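You operate a simulated robot arm through the tools that you are given. There is no shell and no other tool. Be economical: measure what you need, move in short steps, check, and stop when the job is done.

You are at the controls of a simulated two-armed robot. One attempt, no reset.

TASK
Stop the vacuum, swap its brown filter for the blue one and start it again.
Fine: the brown filter goes in the black tray; lock the yellow vacuum lever before the start.

The check looks at the end state, three seconds after you hand in, the way a careful person would. Anything else that was tipped, shoved, dropped, spilled or broken makes it a failure.

THE ROBOT
Two 6-joint arms with two-finger parallel grippers on one trunk, on a base that drives. Base frame: it is fixed to the floor where the robot stands at the start and does not move with it; the origin is under the middle of the robot, x ahead of it, y to its left, z up. Lengths are in m, angles in degrees, forces in N, time in s.
The left shoulder is at the start at [0.28, 0.185, 1.243], the right one opposite. With the tool pointing down near the work surface each hand reaches from about 0.16 to 0.88 m from the robot's upright axis, wherever it stands, measured 20 degrees to its own side. Places, roughly: black breaker [-0.9, 0.2, 1.5]; blower dial [0.6, 0.3, 1.1]; blue breaker five [-1, 0.4, 1.5]; blue breaker four [-1, 0.3, 1.5]; cable reel [0.4, 1.1, 1.5]; filter slot [0.6, -0.1, 0.8]; green vacuum button [0.7, 0.1, 1]; inlet lever with the black knob [0.6, -0.1, 0.7]; lamp head [0.2, 1.1, 1.2]; lamp lever with the white knob [0.2, 1.1, 1]; red breaker [-1, 0.3, 1.5]; red vacuum button [0.7, 0, 1]; reel lever with the blue knob [0.4, 0.9, 1.5]; socket switch one [-1.1, 0.4, 1.5]; socket switch three [-1.1, 0.4, 1.4]; socket switch two [-1.1, 0.4, 1.5]. Payload 1.57 kg a hand.
Tool frame (each hand has its own): the origin (TCP) lies between the finger pads and is the grasp point; the fingertips stand 0.03 m ahead of it; z points along the fingers, y is the line along which they close. The gripper opens to 0.08 m. The fingers are 0.017 m wide and 0.012 m thick; the gripper's body (0.04 by 0.082 m) begins 0.08 m behind the TCP.
Orientation is that of the tool frame in the base frame, as a unit quaternion [x, y, z, w]. With the fingers straight down and closing along the base's y, the tool's x points along the base's -x, its y along +y and its z along -z.

THE INTERFACE
- The arms move only by the tool apply_moves. It takes "left_series", "right_series" or both (then of equal length, played together; a hand with none holds still); each is a list of rows, each a list of 3 entries, a list of its own where there are three numbers: the shift along the tool's x, y, z in m, then the turn, a rotation vector about the tool's x, y, z in degrees, then the closure, from 0 (fully open) to 1 (shut). In form: [[[dx, dy, dz], [ax, ay, az], claw], ...]. A call has 1 to 10 rows; each row shifts and turns the commanded pose from where the row before left it, along the tool's axes as they then stand. Each row takes 0.2 s and may step no farther than 0.05 m and 8.6 degrees from the row before; otherwise, or with a gripper value out of range, the whole call is refused. A pose out of reach is approached as far as the arm can. The call stops where the force on the tool passes 90 N (or 10 N more than at its start, if that is more) or the arm is blocked; 0.2 s more then pass. The fingers move at their own pace (about 0.153 m/s each) and stop on an object; they squeeze with about 23 N. The grip force told is the motor's: it shows also when the fingers shut on nothing. Time passes only in rows, and 0.2 s behind the last, so rows that do not move let the fingers close. It gives the time, the measured TCP pose, the force on the tool (base axes), the opening and the grip force at its end, in the units of the frame above (readings bear some noise), with the torque about the TCP (base axes, N m) and any sound that the robot's microphone picked up.
- Cameras (640 x 400 px; columns grow to the right, rows downward): "scene" is now at [0.2384, 0.0359, 1.7045]; the picture's right is [0.41, -0.91, 0.00], its down [-0.57, -0.25, -0.78] and it looks along [0.72, 0.32, -0.62] (base axes); focal length 214 px, centre (320, 200). "left" rides on the left gripper at [0.072, 0.007, -0.122] in its tool frame; the picture's right is [-0.09, 1.00, 0.00], its down [-0.84, -0.08, -0.54] and it looks along [-0.54, -0.05, 0.84] (tool axes); focal length 238 px, centre (320, 200). "right" rides on the right gripper at [0.072, -0.007, -0.122] in its tool frame; the picture's right is [0.09, 1.00, 0.00], its down [-0.84, 0.08, -0.54] and it looks along [-0.54, 0.05, 0.84] (tool axes); focal length 238 px, centre (320, 200). There is no depth. A picture from a camera that has moved, and an enlarged one, comes with that camera's place and axes in the base frame and with its lens. The place of the scene camera against the robot may be out by one fixed shift of up to 0.012 m in any direction.
- get_image(camera): a new picture of that camera. It takes no simulated time.
- lift_body(by): slides the trunk up (or, below 0, down) by that many m; the arms and the scene camera ride with it, the base frame stays. It gives what a move gives, with no picture.
- base_move(legs): drives the robot by 1 to 6 legs, each [ahead, turn to the left] in m and degrees, along the robot's own axes; the way and the turn of a leg run together, so that a leg with both is an arc; at most 1.5 m and 180 degrees a leg. The arms and the cameras ride along, it lands a little off, and it stops where it bumps. It gives what a move gives.
- turn_head(pan, tilt): turns the head with the scene camera to pan (to the left, within 86 degrees either way) and tilt (down, from -29 to 69), counted from straight ahead of the robot. It gives what a move gives.
- enlarge(camera, box): a new picture of the part [left, top, right, bottom] of that camera's present view, enlarged. It takes no simulated time.
- job_done(): hands the job in; it is judged then, once.

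Work in short steps. Places have to be worked out from the pictures, the camera data and where the tool is seen: move nearer, look again, correct. Check each grasp and each placing, and mend what went wrong. You have 120 turns and 92 pictures in all, those below and enlarged ones among them. Open the grippers and draw the arms clear of the work before you hand the job in, unless the task says otherwise; then end with one line.

The tools are called after "Request:" by a JSON object that holds its "fn" and its "kwargs". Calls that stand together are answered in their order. apply_moves: Moves the arms, as the interface text tells. Its arguments: {"type":"object","properties":{"left_series":{"type":"array","items":{"type":"array"}},"right_series":{"type":"array","items":{"type":"array"}}},"required":[]} The other tools are called the same way: lift_body (by) slides the trunk up or down; base_move (legs) drives the base; turn_head (pan, tilt) turns the head that bears the scene camera; get_image (camera) takes a picture; enlarge (camera, box) takes an enlarged picture of a part of a camera's view; job_done () hands the job in.

At the start:

```text
t: 0.0
left_position: [0.3641, 0.4885, 1.529]
left_tool_rot: [0.0, 1.0, 0.0, 0.0]
left_force: [-0.1, 1.2, 0.0]
left_ft_torque: [0.01, 0.01, -0.03]
left_grip_width: 0.0799
left_grasp_force: 0.1
right_position: [0.5686, 0.0505, 1.5821]
right_tool_rot: [0.001, 1.0, 0.002, 0.001]
right_force: [0.9, 0.3, 0.6]
right_ft_torque: [0.0, -0.01, 0.0]
right_grip_width: 0.08
right_grasp_force: 0.1
trunk travel left (down, up): [-0.938, 0.052]
robot x, y, heading: [-0.0001, 0.0012, 0.1]
head pan, tilt: [24.1, 38.4]
```

scene: 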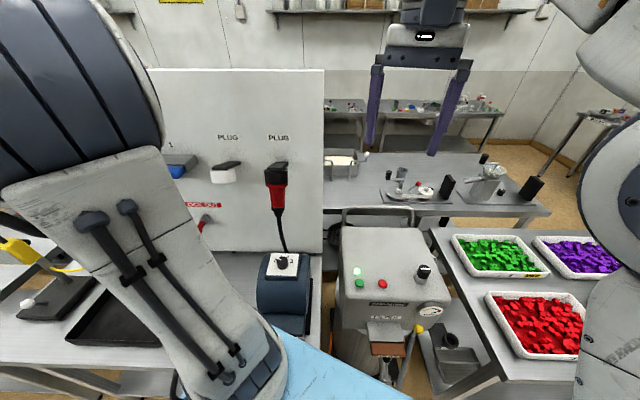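
right: 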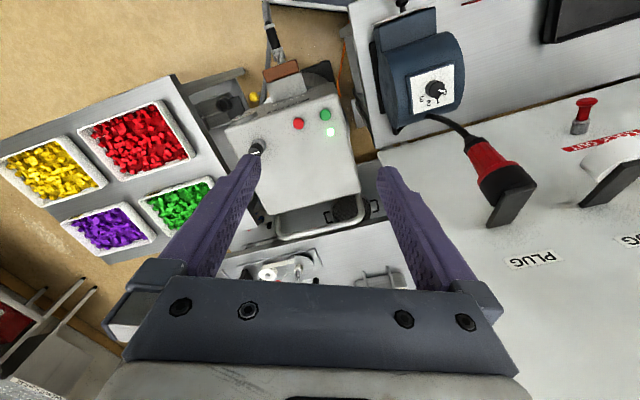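
left: 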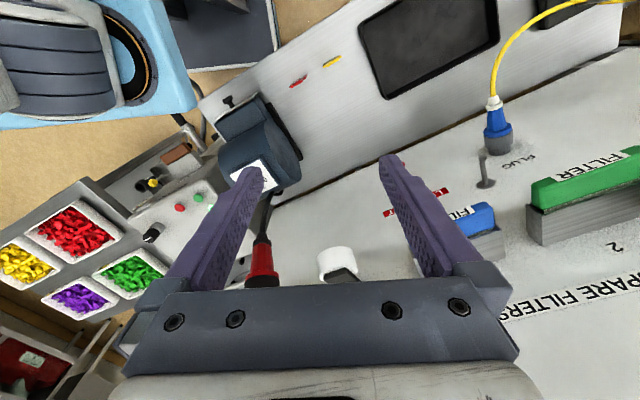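

The vacuum with its green and red buttons stands ahead; spare filters seem to be on the board at left. I'll turn the head to the vacuum for a closer look.

Request:
{"fn": "turn_head", "kwargs": {"pan": 0, "tilt": 55}}

Request:
{"fn": "get_image", "kwargs": {"camera": "scene"}}

Request:
{"fn": "enlarge", "kwargs": {"camera": "left", "box": [320, 80, 640, 320]}}

```text
t: 0.9
left_position: [0.3634, 0.4884, 1.5294]
left_tool_rot: [0.0, 1.0, 0.0, 0.001]
left_force: [-0.9, -0.3, -0.2]
left_ft_torque: [0.02, 0.01, -0.01]
left_grip_width: 0.0802
left_grasp_force: 0.1
right_position: [0.5686, 0.0497, 1.5823]
right_tool_rot: [0.001, 1.0, 0.001, 0.001]
right_force: [-0.3, 0.4, -0.1]
right_ft_torque: [0.01, -0.03, -0.03]
right_grip_width: 0.0798
right_grasp_force: 0.0
trunk travel left (down, up): [-0.938, 0.052]
robot x, y, heading: [-0.0004, 0.0043, 0.1]
head pan, tilt: [0.0, 55.0]
```

```text
88 pictures are left
camera scene: at [0.2319, 0.0009, 1.6814], right [0.0, -1.0, 0.0], down [-0.82, 0.0, -0.57], along [0.57, 0.0, -0.82], focal length 214 px, centre (320, 200)
```

scene: 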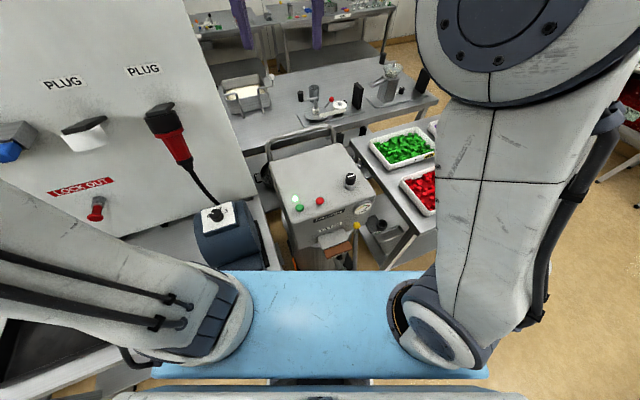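

```text
1.67 times, centred on (480, 200) of left
camera zoom: at [0.2939, 0.4954, 1.651], right [0.09, 1.0, 0.0], down [0.84, -0.08, 0.54], along [0.54, -0.05, -0.84], focal length 397 px, centre (53, 200)
```

zoom: 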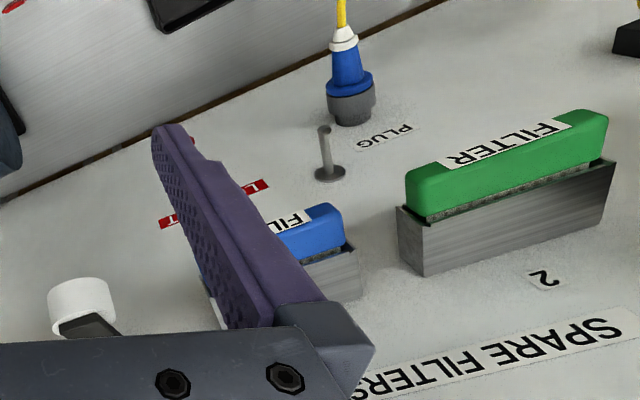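

The spares (blue at 1, green at 2) are mounted on the vertical panel on the left. I'll zoom in on the vacuum, then look left.

Request:
{"fn": "enlarge", "kwargs": {"camera": "scene", "box": [260, 140, 420, 280]}}

Request:
{"fn": "turn_head", "kwargs": {"pan": 55, "tilt": 35}}

Request:
{"fn": "get_image", "kwargs": {"camera": "scene"}}

```text
2.86 times, centred on (340, 210) of scene
camera zoom: at [0.2319, 0.0009, 1.6814], right [0.0, -1.0, 0.0], down [-0.82, 0.0, -0.57], along [0.57, 0.0, -0.82], focal length 613 px, centre (263, 171)
```

zoom: 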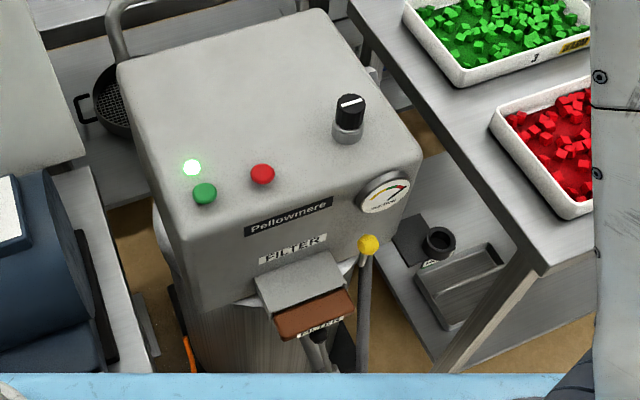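

```text
t: 2.1
left_position: [0.3644, 0.4884, 1.5325]
left_tool_rot: [0.0, 1.0, 0.0, 0.0]
left_force: [0.0, -0.3, 0.4]
left_ft_torque: [-0.03, -0.01, -0.01]
left_grip_width: 0.0801
left_grasp_force: 0.2
right_position: [0.5676, 0.051, 1.5812]
right_tool_rot: [0.001, 1.0, 0.0, 0.002]
right_force: [-0.1, -0.7, 0.5]
right_ft_torque: [0.0, 0.0, -0.02]
right_grip_width: 0.0799
right_grasp_force: 0.0
trunk travel left (down, up): [-0.938, 0.052]
robot x, y, heading: [0.0019, 0.0, -0.1]
head pan, tilt: [55.0, 35.0]
```

```text
85 pictures are left
camera scene: at [0.2104, 0.0729, 1.7096], right [0.82, -0.57, 0.0], down [-0.33, -0.47, -0.82], along [0.47, 0.67, -0.57], focal length 214 px, centre (320, 200)
```

scene: 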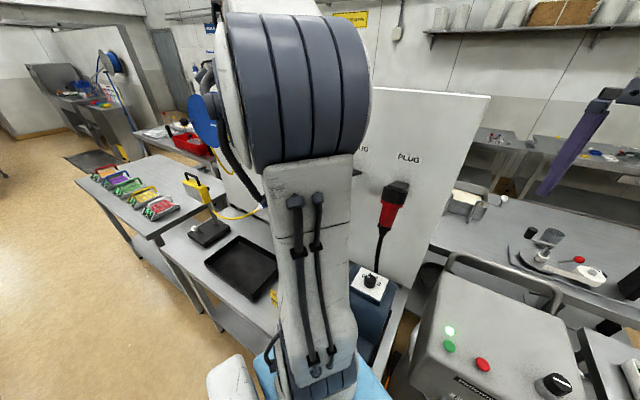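

Red button triangulated at about (0.68, 0.00, 1.04), green at about (0.65, 0.07, 1.04). I bring the shut right gripper above the red one, staying high.

Request:
{"fn": "apply_moves", "kwargs": {"right_series": [[[-0.014, -0.007, 0.04], [0, 0, 0], 1], [[-0.014, -0.007, 0.045], [0, 0, 0], 1], [[-0.014, -0.007, 0.045], [0, 0, 0], 1], [[-0.014, -0.007, 0.045], [0, 0, 0], 1], [[-0.014, -0.007, 0.045], [0, 0, 0], 1], [[-0.014, -0.007, 0.045], [0, 0, 0], 1], [[-0.014, -0.007, 0.045], [0, 0, 0], 1], [[-0.014, -0.004, 0.045], [0, 0, 0], 1], [[0, 0, 0.045], [0, 0, 0], 1]]}}

Request:
{"fn": "get_image", "kwargs": {"camera": "right"}}

Request:
{"fn": "turn_head", "kwargs": {"pan": 0, "tilt": 55}}

Request:
{"fn": "get_image", "kwargs": {"camera": "scene"}}

```text
t: 4.1
left_position: [0.3649, 0.4889, 1.53]
left_tool_rot: [0.0, 1.0, -0.001, -0.001]
left_force: [0.9, 0.1, -0.5]
left_ft_torque: [0.04, -0.02, 0.0]
left_grip_width: 0.0799
left_grasp_force: 0.0
right_position: [0.6816, -0.0027, 1.1818]
right_tool_rot: [0.001, 1.0, 0.001, 0.003]
right_force: [-0.8, -0.4, -0.1]
right_ft_torque: [0.03, 0.0, 0.02]
right_grip_width: 0.0
right_grasp_force: 22.1
trunk travel left (down, up): [-0.938, 0.052]
robot x, y, heading: [0.0077, -0.001, -0.1]
head pan, tilt: [55.0, 35.0]
```

```text
84 pictures are left
camera right: at [0.6096, -0.0087, 1.305], right [-0.09, 1.0, 0.0], down [0.83, 0.08, 0.55], along [0.54, 0.05, -0.84], focal length 238 px, centre (320, 200)
```

right: 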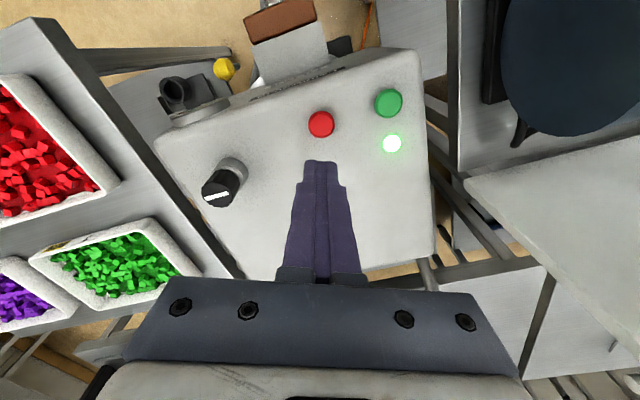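

```text
t: 5.4
left_position: [0.3635, 0.488, 1.5301]
left_tool_rot: [0.0, 1.0, 0.0, 0.0]
left_force: [0.8, 0.1, -0.4]
left_ft_torque: [-0.02, -0.01, 0.03]
left_grip_width: 0.0801
left_grasp_force: 0.1
right_position: [0.6823, -0.0017, 1.1832]
right_tool_rot: [0.001, 1.0, 0.001, 0.002]
right_force: [0.0, -0.5, 0.1]
right_ft_torque: [0.01, 0.01, 0.04]
right_grip_width: 0.0003
right_grasp_force: 21.2
trunk travel left (down, up): [-0.938, 0.052]
robot x, y, heading: [0.0006, 0.0021, -0.1]
head pan, tilt: [0.0, 55.0]
```

```text
83 pictures are left
camera scene: at [0.232, 0.0009, 1.6814], right [0.0, -1.0, 0.0], down [-0.82, 0.0, -0.57], along [0.57, 0.0, -0.82], focal length 214 px, centre (320, 200)
```

scene: 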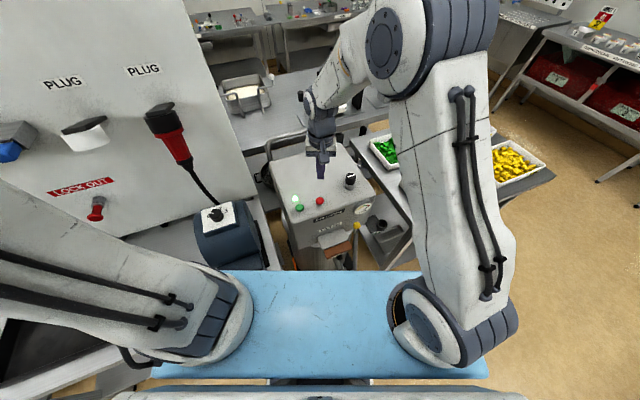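

The tool sits directly over the red button as computed. I descend, with small steps for the press.

Request:
{"fn": "apply_moves", "kwargs": {"right_series": [[[0, 0, 0.04], [0, 0, 0], 1], [[0, 0, 0.04], [0, 0, 0], 1], [[0, 0, 0.015], [0, 0, 0], 1], [[0, 0, 0.005], [0, 0, 0], 1]]}}

Request:
{"fn": "get_image", "kwargs": {"camera": "right"}}

```text
t: 6.4
left_position: [0.3638, 0.4883, 1.5305]
left_tool_rot: [0.0, 1.0, 0.0, 0.0]
left_force: [0.2, 0.6, 0.5]
left_ft_torque: [0.04, 0.02, -0.01]
left_grip_width: 0.08
left_grasp_force: 0.1
right_position: [0.6817, -0.0019, 1.0807]
right_tool_rot: [0.0, 1.0, 0.0, 0.002]
right_force: [-0.1, -1.3, 0.1]
right_ft_torque: [-0.01, 0.04, 0.0]
right_grip_width: 0.0
right_grasp_force: 21.4
trunk travel left (down, up): [-0.938, 0.052]
robot x, y, heading: [-0.0017, -0.0002, 0.2]
head pan, tilt: [0.0, 55.0]
```

```text
82 pictures are left
camera right: at [0.6099, -0.008, 1.2047], right [-0.09, 1.0, 0.0], down [0.83, 0.07, 0.55], along [0.54, 0.05, -0.84], focal length 238 px, centre (320, 200)
```

right: 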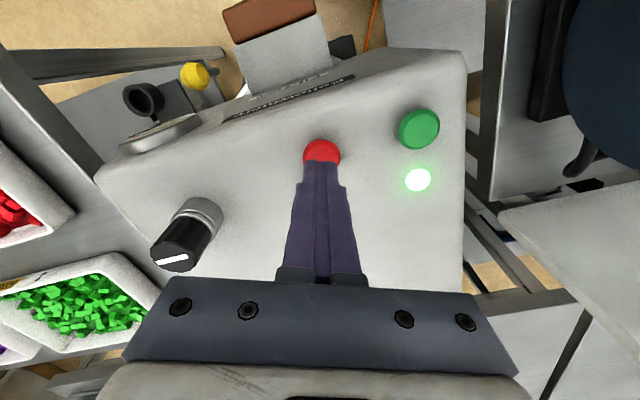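

The button looks slightly lower than I judged; I step down a little with a 5 mm forward shift.

Request:
{"fn": "apply_moves", "kwargs": {"right_series": [[[-0.004, 0, 0.01], [0, 0, 0], 1], [[0, 0, 0.007], [0, 0, 0], 1], [[0, 0, 0.005], [0, 0, 0], 1]]}}

Request:
{"fn": "get_image", "kwargs": {"camera": "right"}}

```text
t: 7.2
left_position: [0.3643, 0.4892, 1.53]
left_tool_rot: [0.0, 1.0, -0.001, 0.0]
left_force: [-0.1, -0.2, 0.0]
left_ft_torque: [0.02, -0.01, -0.01]
left_grip_width: 0.0799
left_grasp_force: 0.0
right_position: [0.6873, -0.0002, 1.0598]
right_tool_rot: [0.001, 1.0, 0.001, 0.002]
right_force: [-0.4, 0.3, -0.4]
right_ft_torque: [-0.01, -0.03, -0.02]
right_grip_width: 0.0
right_grasp_force: 21.4
trunk travel left (down, up): [-0.938, 0.052]
robot x, y, heading: [-0.0008, -0.0022, -0.3]
head pan, tilt: [0.0, 55.0]
```

```text
81 pictures are left
camera right: at [0.6144, -0.0084, 1.1831], right [-0.09, 1.0, 0.0], down [0.83, 0.08, 0.55], along [0.54, 0.05, -0.84], focal length 238 px, centre (320, 200)
```

right: 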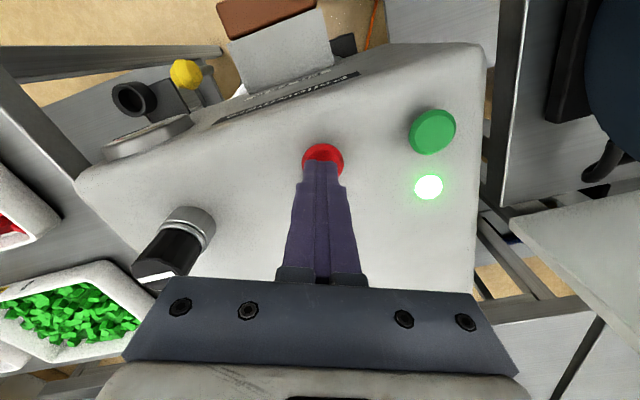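

Tip is just above the button. I press on in small steps.

Request:
{"fn": "apply_moves", "kwargs": {"right_series": [[[0, 0, 0.005], [0, 0, 0], 1], [[0, 0, 0.005], [0, 0, 0], 1], [[0, 0, 0.005], [0, 0, 0], 1], [[0, 0, 0.003], [0, 0, 0], 1]]}}

Request:
{"fn": "get_image", "kwargs": {"camera": "right"}}

```text
t: 8.2
left_position: [0.3645, 0.4894, 1.5293]
left_tool_rot: [0.0, 1.0, -0.001, 0.0]
left_force: [-0.5, 0.5, 0.2]
left_ft_torque: [0.01, 0.0, 0.0]
left_grip_width: 0.0798
left_grasp_force: 0.0
right_position: [0.6856, -0.0008, 1.0424]
right_tool_rot: [0.001, 1.0, 0.002, 0.003]
right_force: [1.2, -0.5, 3.4]
right_ft_torque: [-0.02, -0.02, 0.04]
right_grip_width: 0.0001
right_grasp_force: 21.0
trunk travel left (down, up): [-0.938, 0.052]
robot x, y, heading: [-0.0059, -0.0005, -0.0]
head pan, tilt: [0.0, 55.0]
heard: click
```

```text
80 pictures are left
camera right: at [0.6144, -0.0082, 1.1655], right [-0.09, 1.0, 0.0], down [0.83, 0.07, 0.55], along [0.54, 0.05, -0.84], focal length 238 px, centre (320, 200)
```

right: 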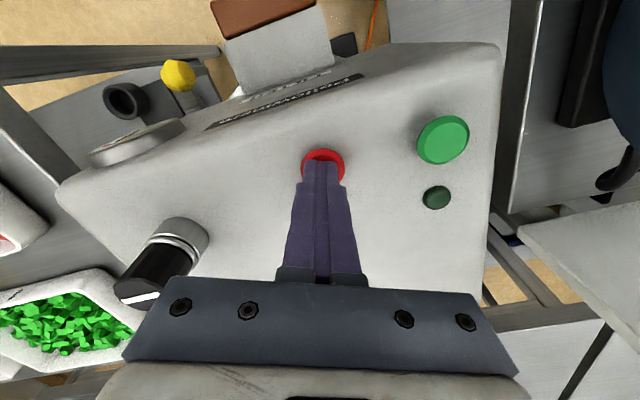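

Click heard and lamp off: stopped. I raise the right hand and draw back to view the filter slot from above.

Request:
{"fn": "apply_moves", "kwargs": {"right_series": [[[0, 0, -0.05], [0, 0, 0], 1], [[0, 0, -0.05], [0, 0, 0], 1], [[0.05, 0, -0.02], [0, 0, 0], 0], [[0.05, 0, 0], [0, 0, 0], 0], [[0.05, -0.02, 0], [0, 0, 0], 0], [[0.05, -0.02, 0], [0, 0, 0], 0], [[0.05, -0.02, 0], [0, 0, 0], 0]]}}

Request:
{"fn": "get_image", "kwargs": {"camera": "right"}}

```text
refused: row 3 steps farther than a row can; nothing moved
```

```text
79 pictures are left
camera right: at [0.6144, -0.0082, 1.1655], right [-0.09, 1.0, 0.0], down [0.83, 0.07, 0.55], along [0.54, 0.05, -0.84], focal length 238 px, centre (320, 200)
```

right: 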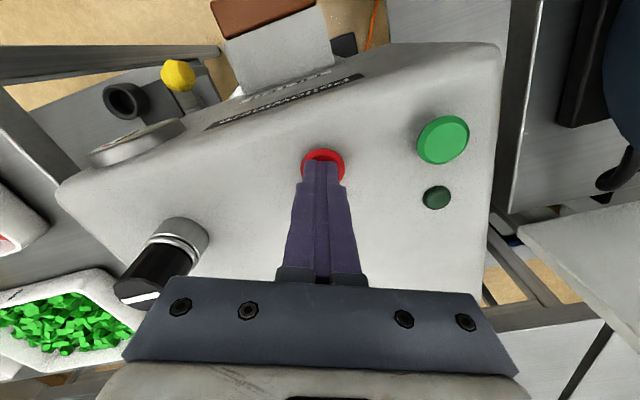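

A row exceeded the step limit; same path with smaller steps.

Request:
{"fn": "apply_moves", "kwargs": {"right_series": [[[0, 0, -0.05], [0, 0, 0], 1], [[0, 0, -0.05], [0, 0, 0], 1], [[0.045, 0, -0.02], [0, 0, 0], 0], [[0.048, 0, 0], [0, 0, 0], 0], [[0.045, -0.015, 0], [0, 0, 0], 0], [[0.045, -0.015, 0], [0, 0, 0], 0], [[0.045, -0.015, 0], [0, 0, 0], 0]]}}

Request:
{"fn": "get_image", "kwargs": {"camera": "right"}}

```text
t: 9.8
left_position: [0.3626, 0.4889, 1.5303]
left_tool_rot: [0.0, 1.0, 0.0, 0.0]
left_force: [0.4, -0.5, 0.0]
left_ft_torque: [-0.03, 0.02, 0.01]
left_grip_width: 0.0799
left_grasp_force: 0.1
right_position: [0.472, -0.0357, 1.165]
right_tool_rot: [0.0, 1.0, 0.001, 0.001]
right_force: [-0.4, 0.7, -0.3]
right_ft_torque: [0.0, 0.02, 0.02]
right_grip_width: 0.08
right_grasp_force: 0.0
right hand out of reach, approached as far as the arm can: row 7
trunk travel left (down, up): [-0.938, 0.052]
robot x, y, heading: [0.0006, -0.0006, -0.0]
head pan, tilt: [0.0, 55.0]
```

```text
78 pictures are left
camera right: at [0.4004, -0.0413, 1.2879], right [-0.09, 1.0, 0.0], down [0.84, 0.08, 0.54], along [0.54, 0.05, -0.84], focal length 238 px, centre (320, 200)
```

right: 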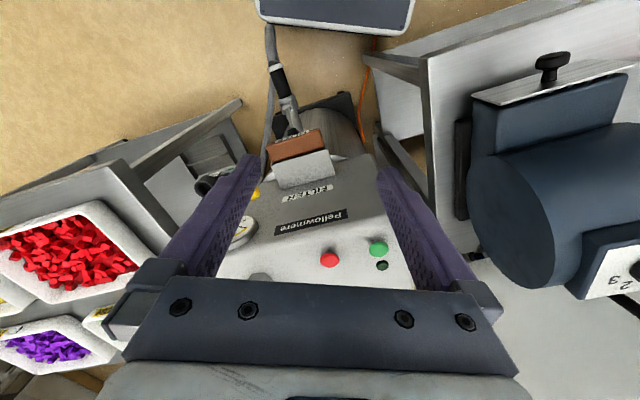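

I zoom in on the filter slot here.

Request:
{"fn": "enlarge", "kwargs": {"camera": "right", "box": [220, 20, 400, 240]}}

Request:
{"fn": "enlarge", "kwargs": {"camera": "scene", "box": [290, 190, 400, 275]}}

```text
1.82 times, centred on (310, 130) of right
camera zoom: at [0.4004, -0.0413, 1.2879], right [-0.09, 1.0, 0.0], down [0.84, 0.08, 0.54], along [0.54, 0.05, -0.84], focal length 433 px, centre (338, 327)
```

zoom: 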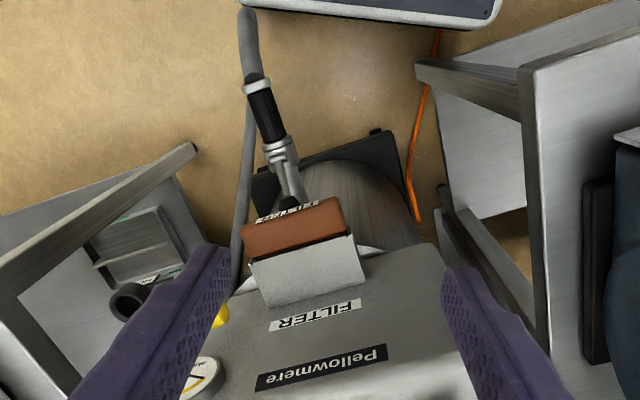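

```text
4.71 times, centred on (345, 232) of scene
camera zoom: at [0.2322, 0.0011, 1.6814], right [0.0, -1.0, 0.0], down [-0.82, 0.0, -0.57], along [0.57, 0.0, -0.82], focal length 1009 px, centre (202, 47)
```

zoom: 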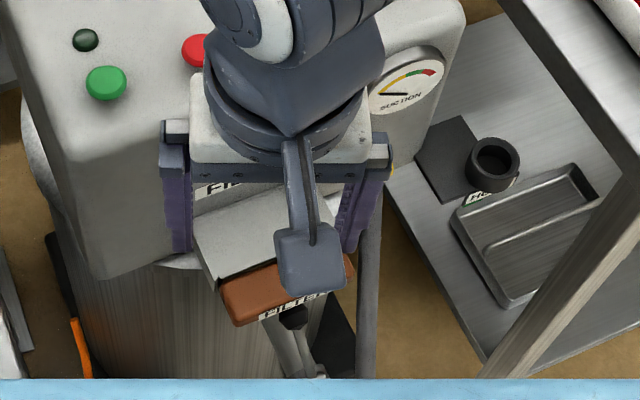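

The brown filter protrudes from a housing facing the robot, yawed about 15° left. I need distance for horizontal tool poses, so I back up 0.3 m and look level-ish.

Request:
{"fn": "base_move", "kwargs": {"legs": [[-0.3, 0]]}}

Request:
{"fn": "turn_head", "kwargs": {"pan": 25, "tilt": 35}}

Request:
{"fn": "get_image", "kwargs": {"camera": "scene"}}

Request:
{"fn": "get_image", "kwargs": {"camera": "left"}}

```text
t: 11.8
left_position: [0.0637, 0.4888, 1.5304]
left_tool_rot: [-0.001, 1.0, 0.0, -0.001]
left_force: [0.3, 0.4, 0.5]
left_ft_torque: [-0.02, -0.03, 0.0]
left_grip_width: 0.0799
left_grasp_force: 0.0
right_position: [0.1731, -0.0349, 1.1644]
right_tool_rot: [0.001, 1.0, 0.001, 0.002]
right_force: [-0.4, -0.2, 1.0]
right_ft_torque: [-0.01, -0.04, 0.01]
right_grip_width: 0.08
right_grasp_force: 0.1
trunk travel left (down, up): [-0.938, 0.052]
robot x, y, heading: [-0.3035, 0.0017, -0.0]
head pan, tilt: [0.0, 55.0]
```

```text
t: 12.7
left_position: [0.0632, 0.4893, 1.5299]
left_tool_rot: [0.0, 1.0, 0.001, -0.001]
left_force: [-0.4, 0.2, 0.0]
left_ft_torque: [0.01, -0.02, -0.01]
left_grip_width: 0.08
left_grasp_force: 0.1
right_position: [0.1728, -0.0349, 1.164]
right_tool_rot: [0.0, 1.0, 0.001, 0.002]
right_force: [0.2, -0.3, -0.2]
right_ft_torque: [-0.01, -0.01, 0.02]
right_grip_width: 0.0802
right_grasp_force: 0.0
trunk travel left (down, up): [-0.938, 0.052]
robot x, y, heading: [-0.2994, -0.002, 0.2]
head pan, tilt: [25.0, 35.0]
```

```text
75 pictures are left
camera scene: at [-0.0605, 0.038, 1.7096], right [0.42, -0.91, 0.0], down [-0.52, -0.24, -0.82], along [0.74, 0.35, -0.57], focal length 214 px, centre (320, 200)
```

scene: 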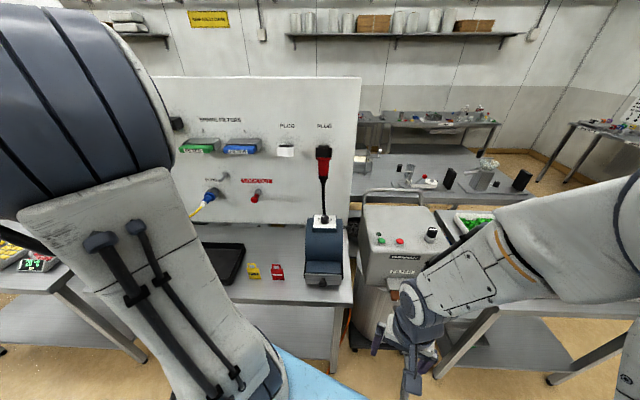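

```text
74 pictures are left
camera left: at [-0.0066, 0.4956, 1.651], right [0.09, 1.0, 0.0], down [0.84, -0.08, 0.54], along [0.54, -0.05, -0.84], focal length 238 px, centre (320, 200)
```

left: 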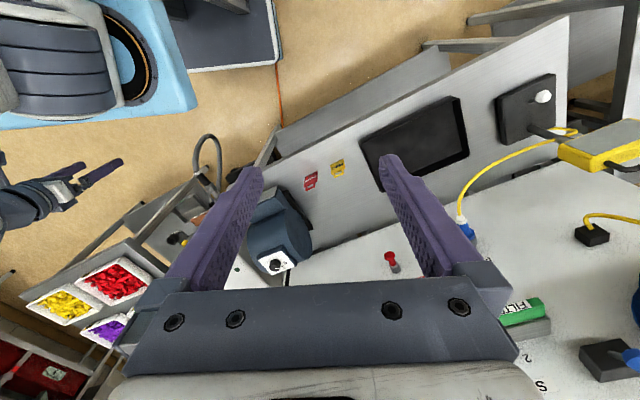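

Good overview now. Zooms of the spare filters and the vacuum front.

Request:
{"fn": "enlarge", "kwargs": {"camera": "scene", "box": [170, 105, 290, 215]}}

Request:
{"fn": "enlarge", "kwargs": {"camera": "scene", "box": [340, 190, 470, 380]}}

```text
3.64 times, centred on (230, 160) of scene
camera zoom: at [-0.0605, 0.038, 1.7096], right [0.42, -0.91, 0.0], down [-0.52, -0.24, -0.82], along [0.74, 0.35, -0.57], focal length 780 px, centre (647, 346)
```

zoom: 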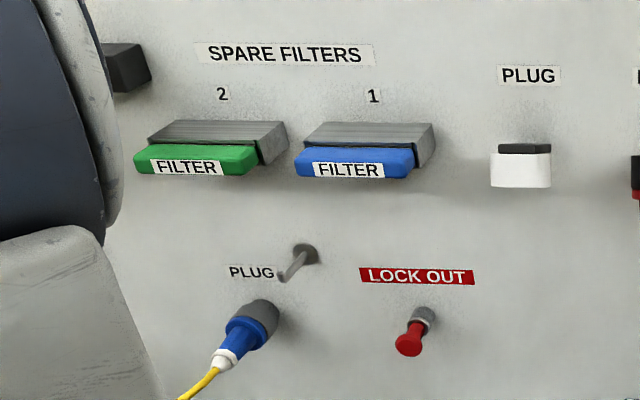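

```text
2.11 times, centred on (405, 285) of scene
camera zoom: at [-0.0605, 0.038, 1.7096], right [0.42, -0.91, 0.0], down [-0.52, -0.24, -0.82], along [0.74, 0.35, -0.57], focal length 452 px, centre (141, 21)
```

zoom: 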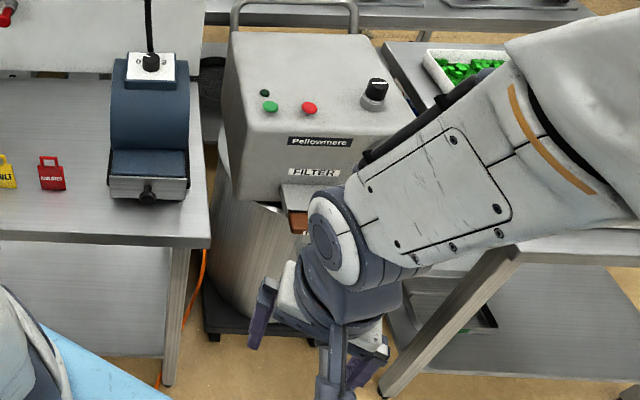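

The spares are drawers pulled straight out from the panel (normal heading ≈23°). The right arm hides the vacuum front; I move it right and up.

Request:
{"fn": "apply_moves", "kwargs": {"right_series": [[[0, -0.03, -0.03], [0, 0, 0], 0], [[0, -0.04, -0.02], [0, 0, 0], 0], [[0, -0.045, -0.015], [0, 0, 0], 0], [[0, -0.045, -0.015], [0, 0, 0], 0], [[0, -0.045, -0.015], [0, 0, 0], 0], [[0, -0.045, -0.015], [0, 0, 0], 0], [[0, -0.045, -0.015], [0, 0, 0], 0], [[0, -0.045, -0.015], [0, 0, 0], 0]]}}

Request:
{"fn": "turn_head", "kwargs": {"pan": 0, "tilt": 45}}

Request:
{"fn": "enlarge", "kwargs": {"camera": "scene", "box": [240, 60, 480, 260]}}

```text
t: 14.5
left_position: [0.0644, 0.4891, 1.5306]
left_tool_rot: [0.0, 1.0, 0.0, 0.0]
left_force: [-0.7, -0.1, 0.3]
left_ft_torque: [0.0, -0.03, 0.02]
left_grip_width: 0.0799
left_grasp_force: 0.1
right_position: [0.1914, -0.3665, 1.3134]
right_tool_rot: [0.0, 1.0, 0.001, 0.002]
right_force: [0.2, 0.0, 1.0]
right_ft_torque: [0.01, 0.04, 0.02]
right_grip_width: 0.0801
right_grasp_force: 0.1
right hand out of reach, approached as far as the arm can: row 1, 2, 3
trunk travel left (down, up): [-0.938, 0.052]
robot x, y, heading: [-0.3004, 0.0032, 0.1]
head pan, tilt: [25.0, 35.0]
```

```text
t: 15.4
left_position: [0.0644, 0.4877, 1.5303]
left_tool_rot: [0.0, 1.0, 0.0, 0.0]
left_force: [-0.5, 0.0, 0.0]
left_ft_torque: [-0.04, 0.02, -0.01]
left_grip_width: 0.0799
left_grasp_force: 0.1
right_position: [0.1922, -0.3661, 1.3133]
right_tool_rot: [-0.001, 1.0, 0.0, 0.001]
right_force: [-0.5, -0.5, 0.1]
right_ft_torque: [-0.01, 0.02, -0.01]
right_grip_width: 0.0798
right_grasp_force: 0.0
trunk travel left (down, up): [-0.938, 0.052]
robot x, y, heading: [-0.2987, 0.0019, -0.1]
head pan, tilt: [0.0, 45.0]
```

```text
2.00 times, centred on (360, 160) of scene
camera zoom: at [-0.0589, 0.0008, 1.6949], right [0.0, -1.0, 0.0], down [-0.71, 0.0, -0.71], along [0.71, 0.0, -0.71], focal length 429 px, centre (240, 280)
```

zoom: 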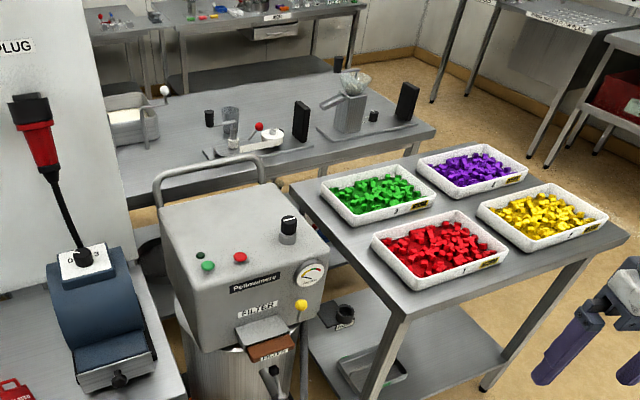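

Closer zoom on the slot and levers.

Request:
{"fn": "enlarge", "kwargs": {"camera": "scene", "box": [305, 190, 375, 270]}}

```text
5.00 times, centred on (340, 230) of scene
camera zoom: at [-0.0589, 0.0008, 1.6949], right [0.0, -1.0, 0.0], down [-0.71, 0.0, -0.71], along [0.71, 0.0, -0.71], focal length 1072 px, centre (220, 50)
```

zoom: 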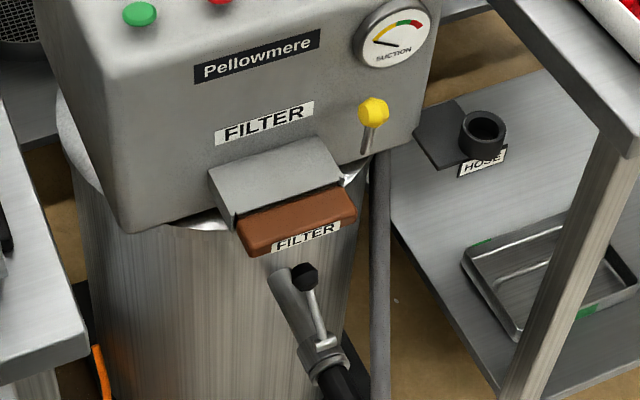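

Brown cap ≈ (0.586, -0.078, 0.80), and the vacuum faces heading ≈24°, same as the panel. I turn the base 23.5° left so the right arm faces the slot squarely.

Request:
{"fn": "base_move", "kwargs": {"legs": [[0, 23.5]]}}

Request:
{"fn": "turn_head", "kwargs": {"pan": -20, "tilt": 40}}

Request:
{"fn": "get_image", "kwargs": {"camera": "scene"}}

```text
t: 17.0
left_position: [-0.1598, 0.5931, 1.5302]
left_tool_rot: [-0.203, 0.979, 0.0, 0.0]
left_force: [-0.3, -0.7, -0.4]
left_ft_torque: [0.04, 0.0, 0.04]
left_grip_width: 0.0799
left_grasp_force: 0.0
right_position: [0.2962, -0.1407, 1.3136]
right_tool_rot: [-0.203, 0.979, 0.002, 0.001]
right_force: [0.0, 0.4, -0.7]
right_ft_torque: [-0.01, -0.02, 0.04]
right_grip_width: 0.0799
right_grasp_force: 0.1
trunk travel left (down, up): [-0.938, 0.052]
robot x, y, heading: [-0.2993, 0.0011, 23.6]
head pan, tilt: [0.0, 45.0]
```

```text
t: 17.8
left_position: [-0.1615, 0.592, 1.5307]
left_tool_rot: [-0.204, 0.979, 0.0, 0.001]
left_force: [0.2, 0.4, -0.4]
left_ft_torque: [-0.02, 0.05, 0.01]
left_grip_width: 0.0801
left_grasp_force: 0.0
right_position: [0.2967, -0.1398, 1.3125]
right_tool_rot: [-0.203, 0.979, 0.001, 0.002]
right_force: [-0.1, 0.3, -0.5]
right_ft_torque: [-0.01, 0.03, -0.01]
right_grip_width: 0.0799
right_grasp_force: 0.1
trunk travel left (down, up): [-0.938, 0.052]
robot x, y, heading: [-0.3004, -0.0018, 23.6]
head pan, tilt: [-20.0, 40.0]
```

```text
69 pictures are left
camera scene: at [-0.0688, 0.07, 1.7021], right [0.06, -1.0, 0.0], down [-0.64, -0.04, -0.77], along [0.76, 0.05, -0.64], focal length 214 px, centre (320, 200)
```

scene: 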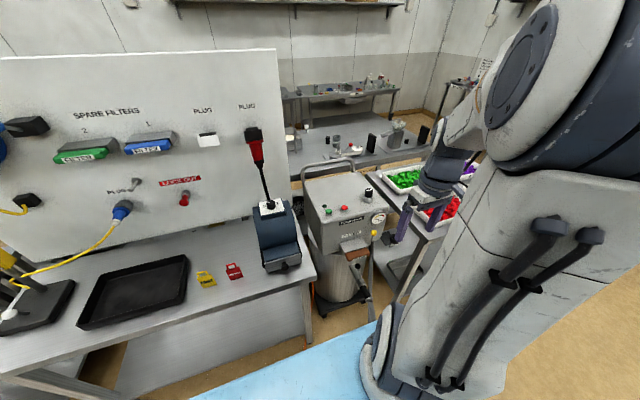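

Clear view now. I lower the trunk 0.25 and move the right hand forward before pitching it to horizontal.

Request:
{"fn": "apply_moves", "kwargs": {"right_series": [[[-0.045, -0.015, 0], [0, 0, 0], 0], [[-0.045, -0.015, 0], [0, 0, 0], 0], [[-0.045, -0.015, 0], [0, 0, 0], 0], [[-0.03, -0.015, 0], [0, 0, 0], 0]]}}

Request:
{"fn": "lift_body", "kwargs": {"by": -0.25}}

Request:
{"fn": "apply_moves", "kwargs": {"right_series": [[[0, 0, 0], [0, -8.5, 0], 0], [[0, 0, 0], [0, -8.5, 0], 0], [[0, 0, 0], [0, -8.5, 0], 0], [[0, 0, 0], [0, -8.5, 0], 0], [[0, 0, 0], [0, -8.5, 0], 0], [[0, 0, 0], [0, -8.5, 0], 0], [[0, 0, 0], [0, -8.5, 0], 0], [[0, 0, 0], [0, -8.5, 0], 0], [[0, 0, 0], [0, -8.5, 0], 0], [[0, 0, 0], [0, -8.5, 0], 0]]}}

```text
t: 18.8
left_position: [-0.1604, 0.593, 1.5306]
left_tool_rot: [-0.204, 0.979, 0.0, 0.0]
left_force: [-0.6, 0.0, 1.0]
left_ft_torque: [0.0, 0.01, 0.03]
left_grip_width: 0.08
left_grasp_force: 0.1
right_position: [0.4721, -0.1294, 1.3121]
right_tool_rot: [-0.203, 0.979, 0.001, 0.002]
right_force: [0.1, 0.1, -0.8]
right_ft_torque: [-0.01, -0.01, 0.02]
right_grip_width: 0.08
right_grasp_force: 0.1
trunk travel left (down, up): [-0.938, 0.052]
robot x, y, heading: [-0.3046, -0.0002, 23.7]
head pan, tilt: [-20.0, 40.0]
```

```text
t: 21.4
left_position: [-0.1599, 0.5927, 1.2799]
left_tool_rot: [-0.204, 0.979, 0.0, 0.0]
left_force: [-0.8, 0.2, 0.3]
left_ft_torque: [0.01, 0.01, 0.02]
left_grip_width: 0.0801
left_grasp_force: 0.1
right_position: [0.4719, -0.1294, 1.0636]
right_tool_rot: [-0.203, 0.979, 0.001, 0.001]
right_force: [0.2, 0.4, -0.3]
right_ft_torque: [-0.02, 0.01, 0.02]
right_grip_width: 0.08
right_grasp_force: 0.0
trunk travel left (down, up): [-0.688, 0.302]
robot x, y, heading: [-0.3029, 0.0032, 23.7]
head pan, tilt: [-20.0, 40.0]
```

```text
t: 23.6
left_position: [-0.1608, 0.5929, 1.2807]
left_tool_rot: [-0.204, 0.979, 0.0, 0.0]
left_force: [0.2, 0.2, 0.4]
left_ft_torque: [-0.01, -0.02, 0.0]
left_grip_width: 0.0802
left_grasp_force: 0.1
right_position: [0.4739, -0.1302, 1.0641]
right_tool_rot: [-0.148, 0.72, 0.136, 0.664]
right_force: [-0.4, -0.7, -1.0]
right_ft_torque: [0.03, 0.0, 0.01]
right_grip_width: 0.08
right_grasp_force: 0.0
trunk travel left (down, up): [-0.688, 0.302]
robot x, y, heading: [-0.302, 0.0023, 23.7]
head pan, tilt: [-20.0, 40.0]
```

Pitch works. Finish the last 5° and roll about the tool axis so the fingers close vertically.

Request:
{"fn": "apply_moves", "kwargs": {"right_series": [[[0, 0, 0], [0, -5, 0], 0], [[0, 0, 0], [0, 0, 8.5], 0], [[0, 0, 0], [0, 0, 8.5], 0], [[0, 0, 0], [0, 0, 8.5], 0], [[0, 0, 0], [0, 0, 8.5], 0], [[0, 0, 0], [0, 0, 8.5], 0], [[0, 0, 0], [0, 0, 8.5], 0], [[0, 0, 0], [0, 0, 8.5], 0], [[0, 0, 0], [0, 0, 8.5], 0], [[0, 0, 0], [0, 0, 8.5], 0]]}}

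Request:
{"fn": "apply_moves", "kwargs": {"right_series": [[[0, 0, 0], [0, 0, 8.5], 0], [[0, 0, 0], [0, 0, 5], 0]]}}

Request:
{"fn": "get_image", "kwargs": {"camera": "right"}}

Request:
{"fn": "get_image", "kwargs": {"camera": "scene"}}

```text
t: 25.8
left_position: [-0.1616, 0.5928, 1.2795]
left_tool_rot: [-0.203, 0.979, 0.0, 0.0]
left_force: [0.4, 0.4, 0.6]
left_ft_torque: [-0.01, 0.0, -0.02]
left_grip_width: 0.08
left_grasp_force: 0.1
right_position: [0.4746, -0.1307, 1.0672]
right_tool_rot: [0.316, 0.631, 0.544, 0.454]
right_force: [0.2, 0.1, -0.2]
right_ft_torque: [0.0, 0.01, -0.01]
right_grip_width: 0.0798
right_grasp_force: 0.0
right hand out of reach, approached as far as the arm can: row 1
trunk travel left (down, up): [-0.688, 0.302]
robot x, y, heading: [-0.3003, -0.0017, 23.5]
head pan, tilt: [-20.0, 40.0]
```

```text
t: 26.4
left_position: [-0.1594, 0.5928, 1.2805]
left_tool_rot: [-0.204, 0.979, 0.001, 0.0]
left_force: [0.5, -1.1, 0.5]
left_ft_torque: [0.01, -0.02, 0.02]
left_grip_width: 0.0801
left_grasp_force: 0.0
right_position: [0.475, -0.1305, 1.0654]
right_tool_rot: [0.389, 0.589, 0.593, 0.388]
right_force: [-0.2, 0.1, 0.2]
right_ft_torque: [0.01, -0.03, -0.01]
right_grip_width: 0.08
right_grasp_force: 0.1
trunk travel left (down, up): [-0.688, 0.302]
robot x, y, heading: [-0.3016, 0.0003, 23.6]
head pan, tilt: [-20.0, 40.0]
```

```text
68 pictures are left
camera right: at [0.3336, -0.1132, 1.0605], right [-0.04, 0.08, 1.0], down [-0.17, -0.98, 0.07], along [0.99, -0.16, 0.05], focal length 238 px, centre (320, 200)
```

right: 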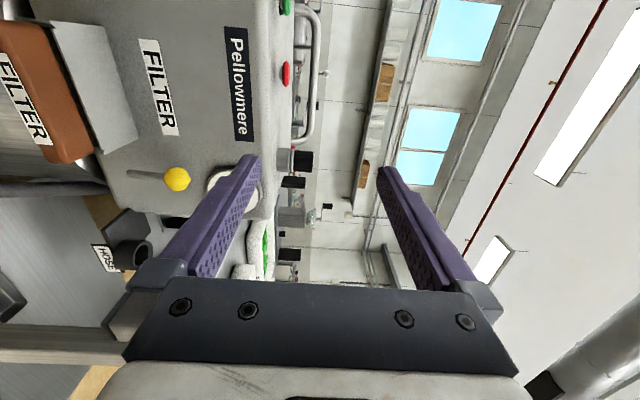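

```text
67 pictures are left
camera scene: at [-0.0688, 0.0699, 1.4521], right [0.06, -1.0, 0.0], down [-0.64, -0.04, -0.77], along [0.76, 0.05, -0.64], focal length 214 px, centre (320, 200)
```

scene: 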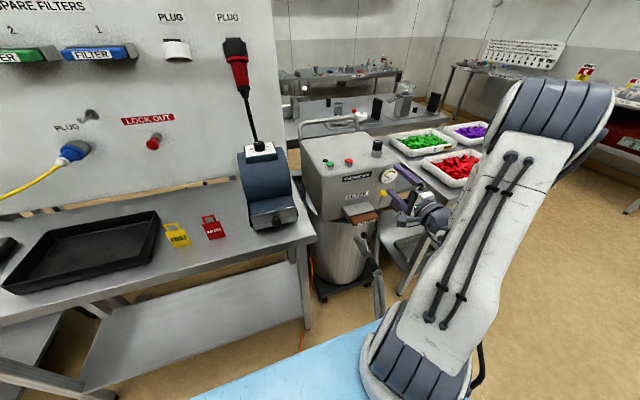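

The tool faces the vacuum with brown cap below. I lower 0.18 and look again.

Request:
{"fn": "apply_moves", "kwargs": {"right_series": [[[0, -0.045, 0], [0, 0, 0], 0], [[0, -0.045, 0], [0, 0, 0], 0], [[0, -0.045, 0], [0, 0, 0], 0], [[0, -0.045, 0], [0, 0, 0], 0]]}}

Request:
{"fn": "get_image", "kwargs": {"camera": "right"}}

```text
t: 27.4
left_position: [-0.1611, 0.5932, 1.2798]
left_tool_rot: [-0.204, 0.979, 0.0, 0.0]
left_force: [-0.4, 0.2, 0.8]
left_ft_torque: [0.01, -0.04, -0.01]
left_grip_width: 0.08
left_grasp_force: 0.0
right_position: [0.4747, -0.1295, 0.8861]
right_tool_rot: [0.387, 0.59, 0.592, 0.388]
right_force: [-1.1, 0.5, 0.7]
right_ft_torque: [0.0, -0.02, -0.04]
right_grip_width: 0.08
right_grasp_force: 0.0
trunk travel left (down, up): [-0.688, 0.302]
robot x, y, heading: [-0.2983, -0.0014, 23.7]
head pan, tilt: [-20.0, 40.0]
```

```text
66 pictures are left
camera right: at [0.3342, -0.1129, 0.8805], right [-0.04, 0.08, 1.0], down [-0.17, -0.98, 0.08], along [0.99, -0.16, 0.05], focal length 238 px, centre (320, 200)
```

right: 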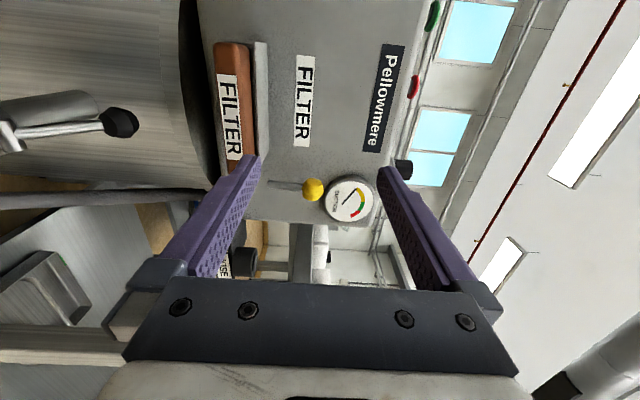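

Triangulated: cap front face (0.569, -0.079, 0.803), yellow knob (0.656, -0.151, 0.886). Zoom to read the lever.

Request:
{"fn": "enlarge", "kwargs": {"camera": "right", "box": [190, 30, 400, 230]}}

Request:
{"fn": "enlarge", "kwargs": {"camera": "scene", "box": [330, 160, 410, 260]}}

```text
2.00 times, centred on (295, 130) of right
camera zoom: at [0.3342, -0.1129, 0.8805], right [-0.04, 0.08, 1.0], down [-0.17, -0.98, 0.08], along [0.99, -0.16, 0.05], focal length 477 px, centre (370, 340)
```

zoom: 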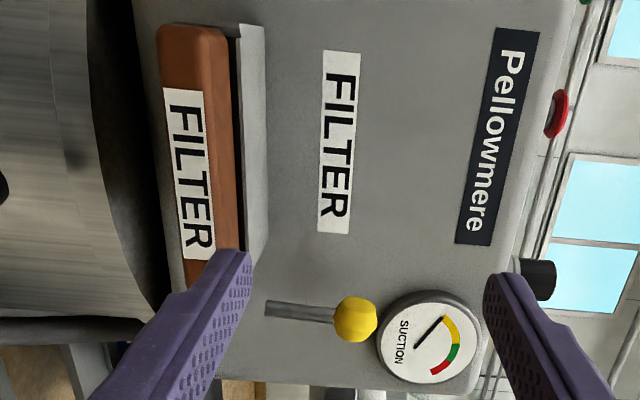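

```text
4.00 times, centred on (370, 210) of scene
camera zoom: at [-0.069, 0.07, 1.4522], right [0.06, -1.0, 0.0], down [-0.64, -0.04, -0.77], along [0.76, 0.05, -0.64], focal length 858 px, centre (120, 160)
```

zoom: 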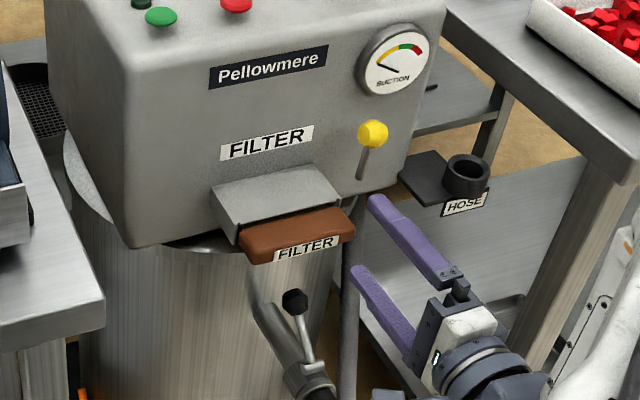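

Lever stands up, beside the slot. I go to cap height with a part-open grip, advance to the cap, and look.

Request:
{"fn": "apply_moves", "kwargs": {"right_series": [[[0.008, -0.042, 0], [0, 0, 0], 0.3], [[0, -0.041, 0], [0, 0, 0], 0.3], [[0, 0, 0.03], [0, 0, 0], 0.3], [[0, 0, 0.02], [0, 0, 0], 0.3]]}}

Request:
{"fn": "get_image", "kwargs": {"camera": "right"}}

Request:
{"fn": "enlarge", "kwargs": {"camera": "scene", "box": [330, 160, 410, 260]}}

```text
t: 28.4
left_position: [-0.1613, 0.5934, 1.2805]
left_tool_rot: [-0.204, 0.979, 0.001, 0.0]
left_force: [-0.5, -0.1, 0.3]
left_ft_torque: [-0.02, 0.01, -0.01]
left_grip_width: 0.0801
left_grasp_force: 0.0
right_position: [0.5177, -0.1044, 0.8024]
right_tool_rot: [0.388, 0.59, 0.592, 0.388]
right_force: [0.5, -0.7, -0.7]
right_ft_torque: [0.0, 0.0, 0.0]
right_grip_width: 0.056
right_grasp_force: 0.0
trunk travel left (down, up): [-0.688, 0.302]
robot x, y, heading: [-0.3014, -0.0027, 23.7]
head pan, tilt: [-20.0, 40.0]
```

```text
63 pictures are left
camera right: at [0.3778, -0.086, 0.7977], right [-0.04, 0.08, 1.0], down [-0.17, -0.98, 0.07], along [0.99, -0.16, 0.05], focal length 238 px, centre (320, 200)
```

right: 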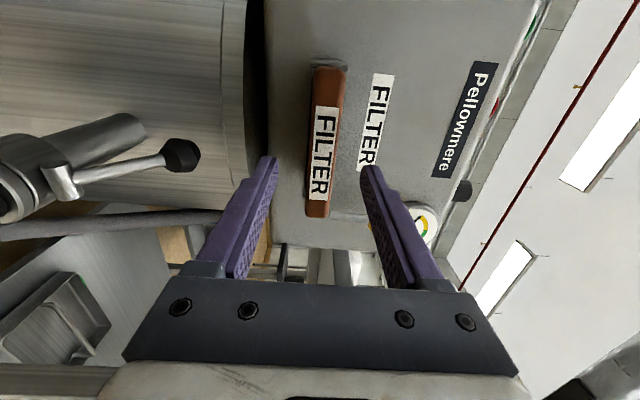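

```text
4.00 times, centred on (370, 210) of scene
camera zoom: at [-0.0688, 0.0697, 1.4521], right [0.06, -1.0, 0.0], down [-0.64, -0.04, -0.77], along [0.76, 0.05, -0.64], focal length 858 px, centre (120, 160)
```

zoom: 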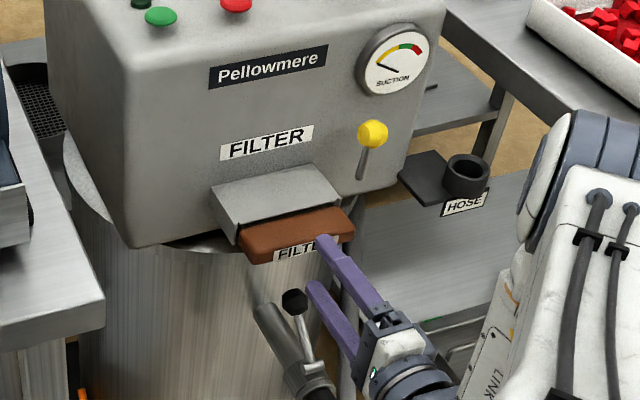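

Vertically centred. I shift 10 mm left, advance 46 mm so the tips overlap the cap, and close.

Request:
{"fn": "apply_moves", "kwargs": {"right_series": [[[0.01, 0, 0.02], [0, 0, 0], 0.3], [[0, 0, 0.015], [0, 0, 0], 0.3], [[0, 0, 0.011], [0, 0, 0], 0.3], [[0, 0, 0], [0, 0, 0], 1], [[0, 0, 0], [0, 0, 0], 1]]}}

Request:
{"fn": "get_image", "kwargs": {"camera": "right"}}

Request:
{"fn": "enlarge", "kwargs": {"camera": "scene", "box": [330, 160, 410, 260]}}

```text
t: 29.6
left_position: [-0.1617, 0.5924, 1.2807]
left_tool_rot: [-0.204, 0.979, 0.0, 0.0]
left_force: [-0.2, -0.6, 0.1]
left_ft_torque: [0.03, 0.0, 0.05]
left_grip_width: 0.0798
left_grasp_force: 0.1
right_position: [0.5556, -0.0759, 0.8045]
right_tool_rot: [0.386, 0.589, 0.593, 0.389]
right_force: [0.3, -0.1, 11.7]
right_ft_torque: [0.01, -0.02, 0.09]
right_grip_width: 0.0217
right_grasp_force: 22.8
trunk travel left (down, up): [-0.688, 0.302]
robot x, y, heading: [-0.2972, -0.0022, 23.5]
head pan, tilt: [-20.0, 40.0]
```

```text
61 pictures are left
camera right: at [0.4156, -0.0582, 0.7987], right [-0.04, 0.08, 1.0], down [-0.17, -0.98, 0.07], along [0.99, -0.16, 0.06], focal length 238 px, centre (320, 200)
```

right: 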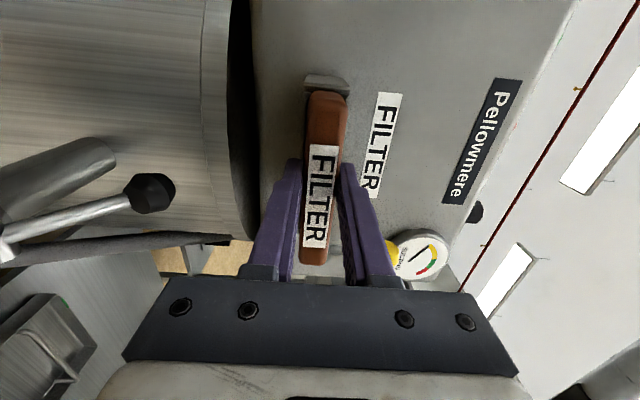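

```text
4.00 times, centred on (370, 210) of scene
camera zoom: at [-0.0693, 0.07, 1.4524], right [0.06, -1.0, 0.0], down [-0.64, -0.04, -0.77], along [0.76, 0.05, -0.64], focal length 858 px, centre (120, 160)
```

zoom: 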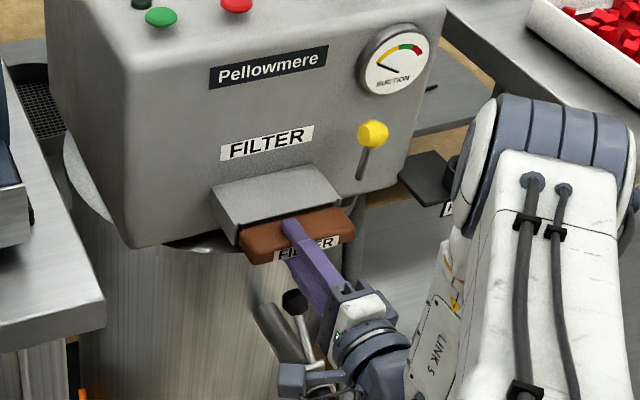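

Cap held (21.7 mm thick). I relieve the vertical force by 2 mm and pull straight out gently.

Request:
{"fn": "apply_moves", "kwargs": {"right_series": [[[0, 0.002, 0], [0, 0, 0], 1], [[0, 0, -0.008], [0, 0, 0], 1], [[0, 0, -0.01], [0, 0, 0], 1]]}}

Request:
{"fn": "enlarge", "kwargs": {"camera": "scene", "box": [330, 160, 410, 260]}}

```text
t: 30.4
left_position: [-0.1608, 0.5941, 1.2803]
left_tool_rot: [-0.204, 0.979, 0.0, 0.0]
left_force: [-0.5, 0.2, -0.5]
left_ft_torque: [0.02, 0.01, 0.02]
left_grip_width: 0.0801
left_grasp_force: 0.0
right_position: [0.5388, -0.081, 0.804]
right_tool_rot: [0.388, 0.59, 0.593, 0.387]
right_force: [17.1, 9.0, 5.5]
right_ft_torque: [-0.08, -0.09, 0.01]
right_grip_width: 0.022
right_grasp_force: 22.7
trunk travel left (down, up): [-0.688, 0.302]
robot x, y, heading: [-0.2976, 0.0004, 23.5]
head pan, tilt: [-20.0, 40.0]
```

```text
4.00 times, centred on (370, 210) of scene
camera zoom: at [-0.0684, 0.0704, 1.4521], right [0.06, -1.0, 0.0], down [-0.64, -0.04, -0.77], along [0.76, 0.05, -0.64], focal length 858 px, centre (120, 160)
```

zoom: 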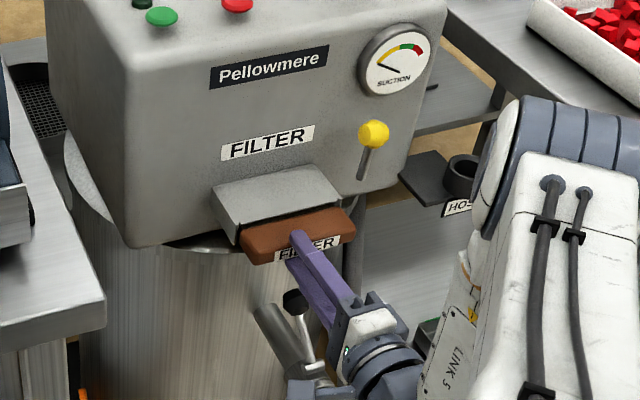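

The filter did not budge (fingers slid, 19 N): likely the yellow lever locks it. I release, back off and inspect the lever up close.

Request:
{"fn": "apply_moves", "kwargs": {"right_series": [[[0, 0, 0], [0, 0, 0], 0.3], [[0, 0, 0], [0, 0, 0], 0.3], [[0, 0, -0.04], [0, 0, 0], 0.3], [[-0.04, 0.0, -0.03], [0, 0, 0], 0.6], [[-0.035, 0.03, 0], [0, 0, 0], 1], [[-0.03, 0.03, 0], [0, 0, 0], 1]]}}

Request:
{"fn": "get_image", "kwargs": {"camera": "right"}}

```text
t: 31.8
left_position: [-0.1616, 0.5931, 1.2804]
left_tool_rot: [-0.203, 0.979, 0.0, 0.0]
left_force: [0.4, 0.2, -0.5]
left_ft_torque: [-0.03, -0.02, 0.01]
left_grip_width: 0.0798
left_grasp_force: 0.1
right_position: [0.5156, -0.208, 0.8653]
right_tool_rot: [0.388, 0.59, 0.592, 0.388]
right_force: [-0.3, -0.1, -0.4]
right_ft_torque: [-0.03, -0.01, 0.02]
right_grip_width: 0.0002
right_grasp_force: 21.4
trunk travel left (down, up): [-0.688, 0.302]
robot x, y, heading: [-0.3041, 0.0019, 23.5]
head pan, tilt: [-20.0, 40.0]
```

```text
58 pictures are left
camera right: at [0.3759, -0.1901, 0.8598], right [-0.04, 0.08, 1.0], down [-0.16, -0.98, 0.07], along [0.99, -0.16, 0.05], focal length 238 px, centre (320, 200)
```

right: 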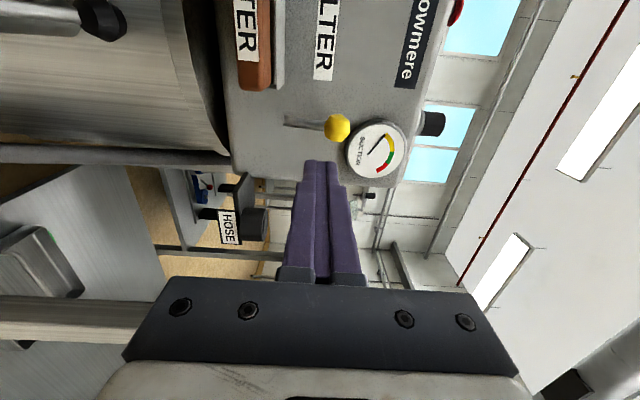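

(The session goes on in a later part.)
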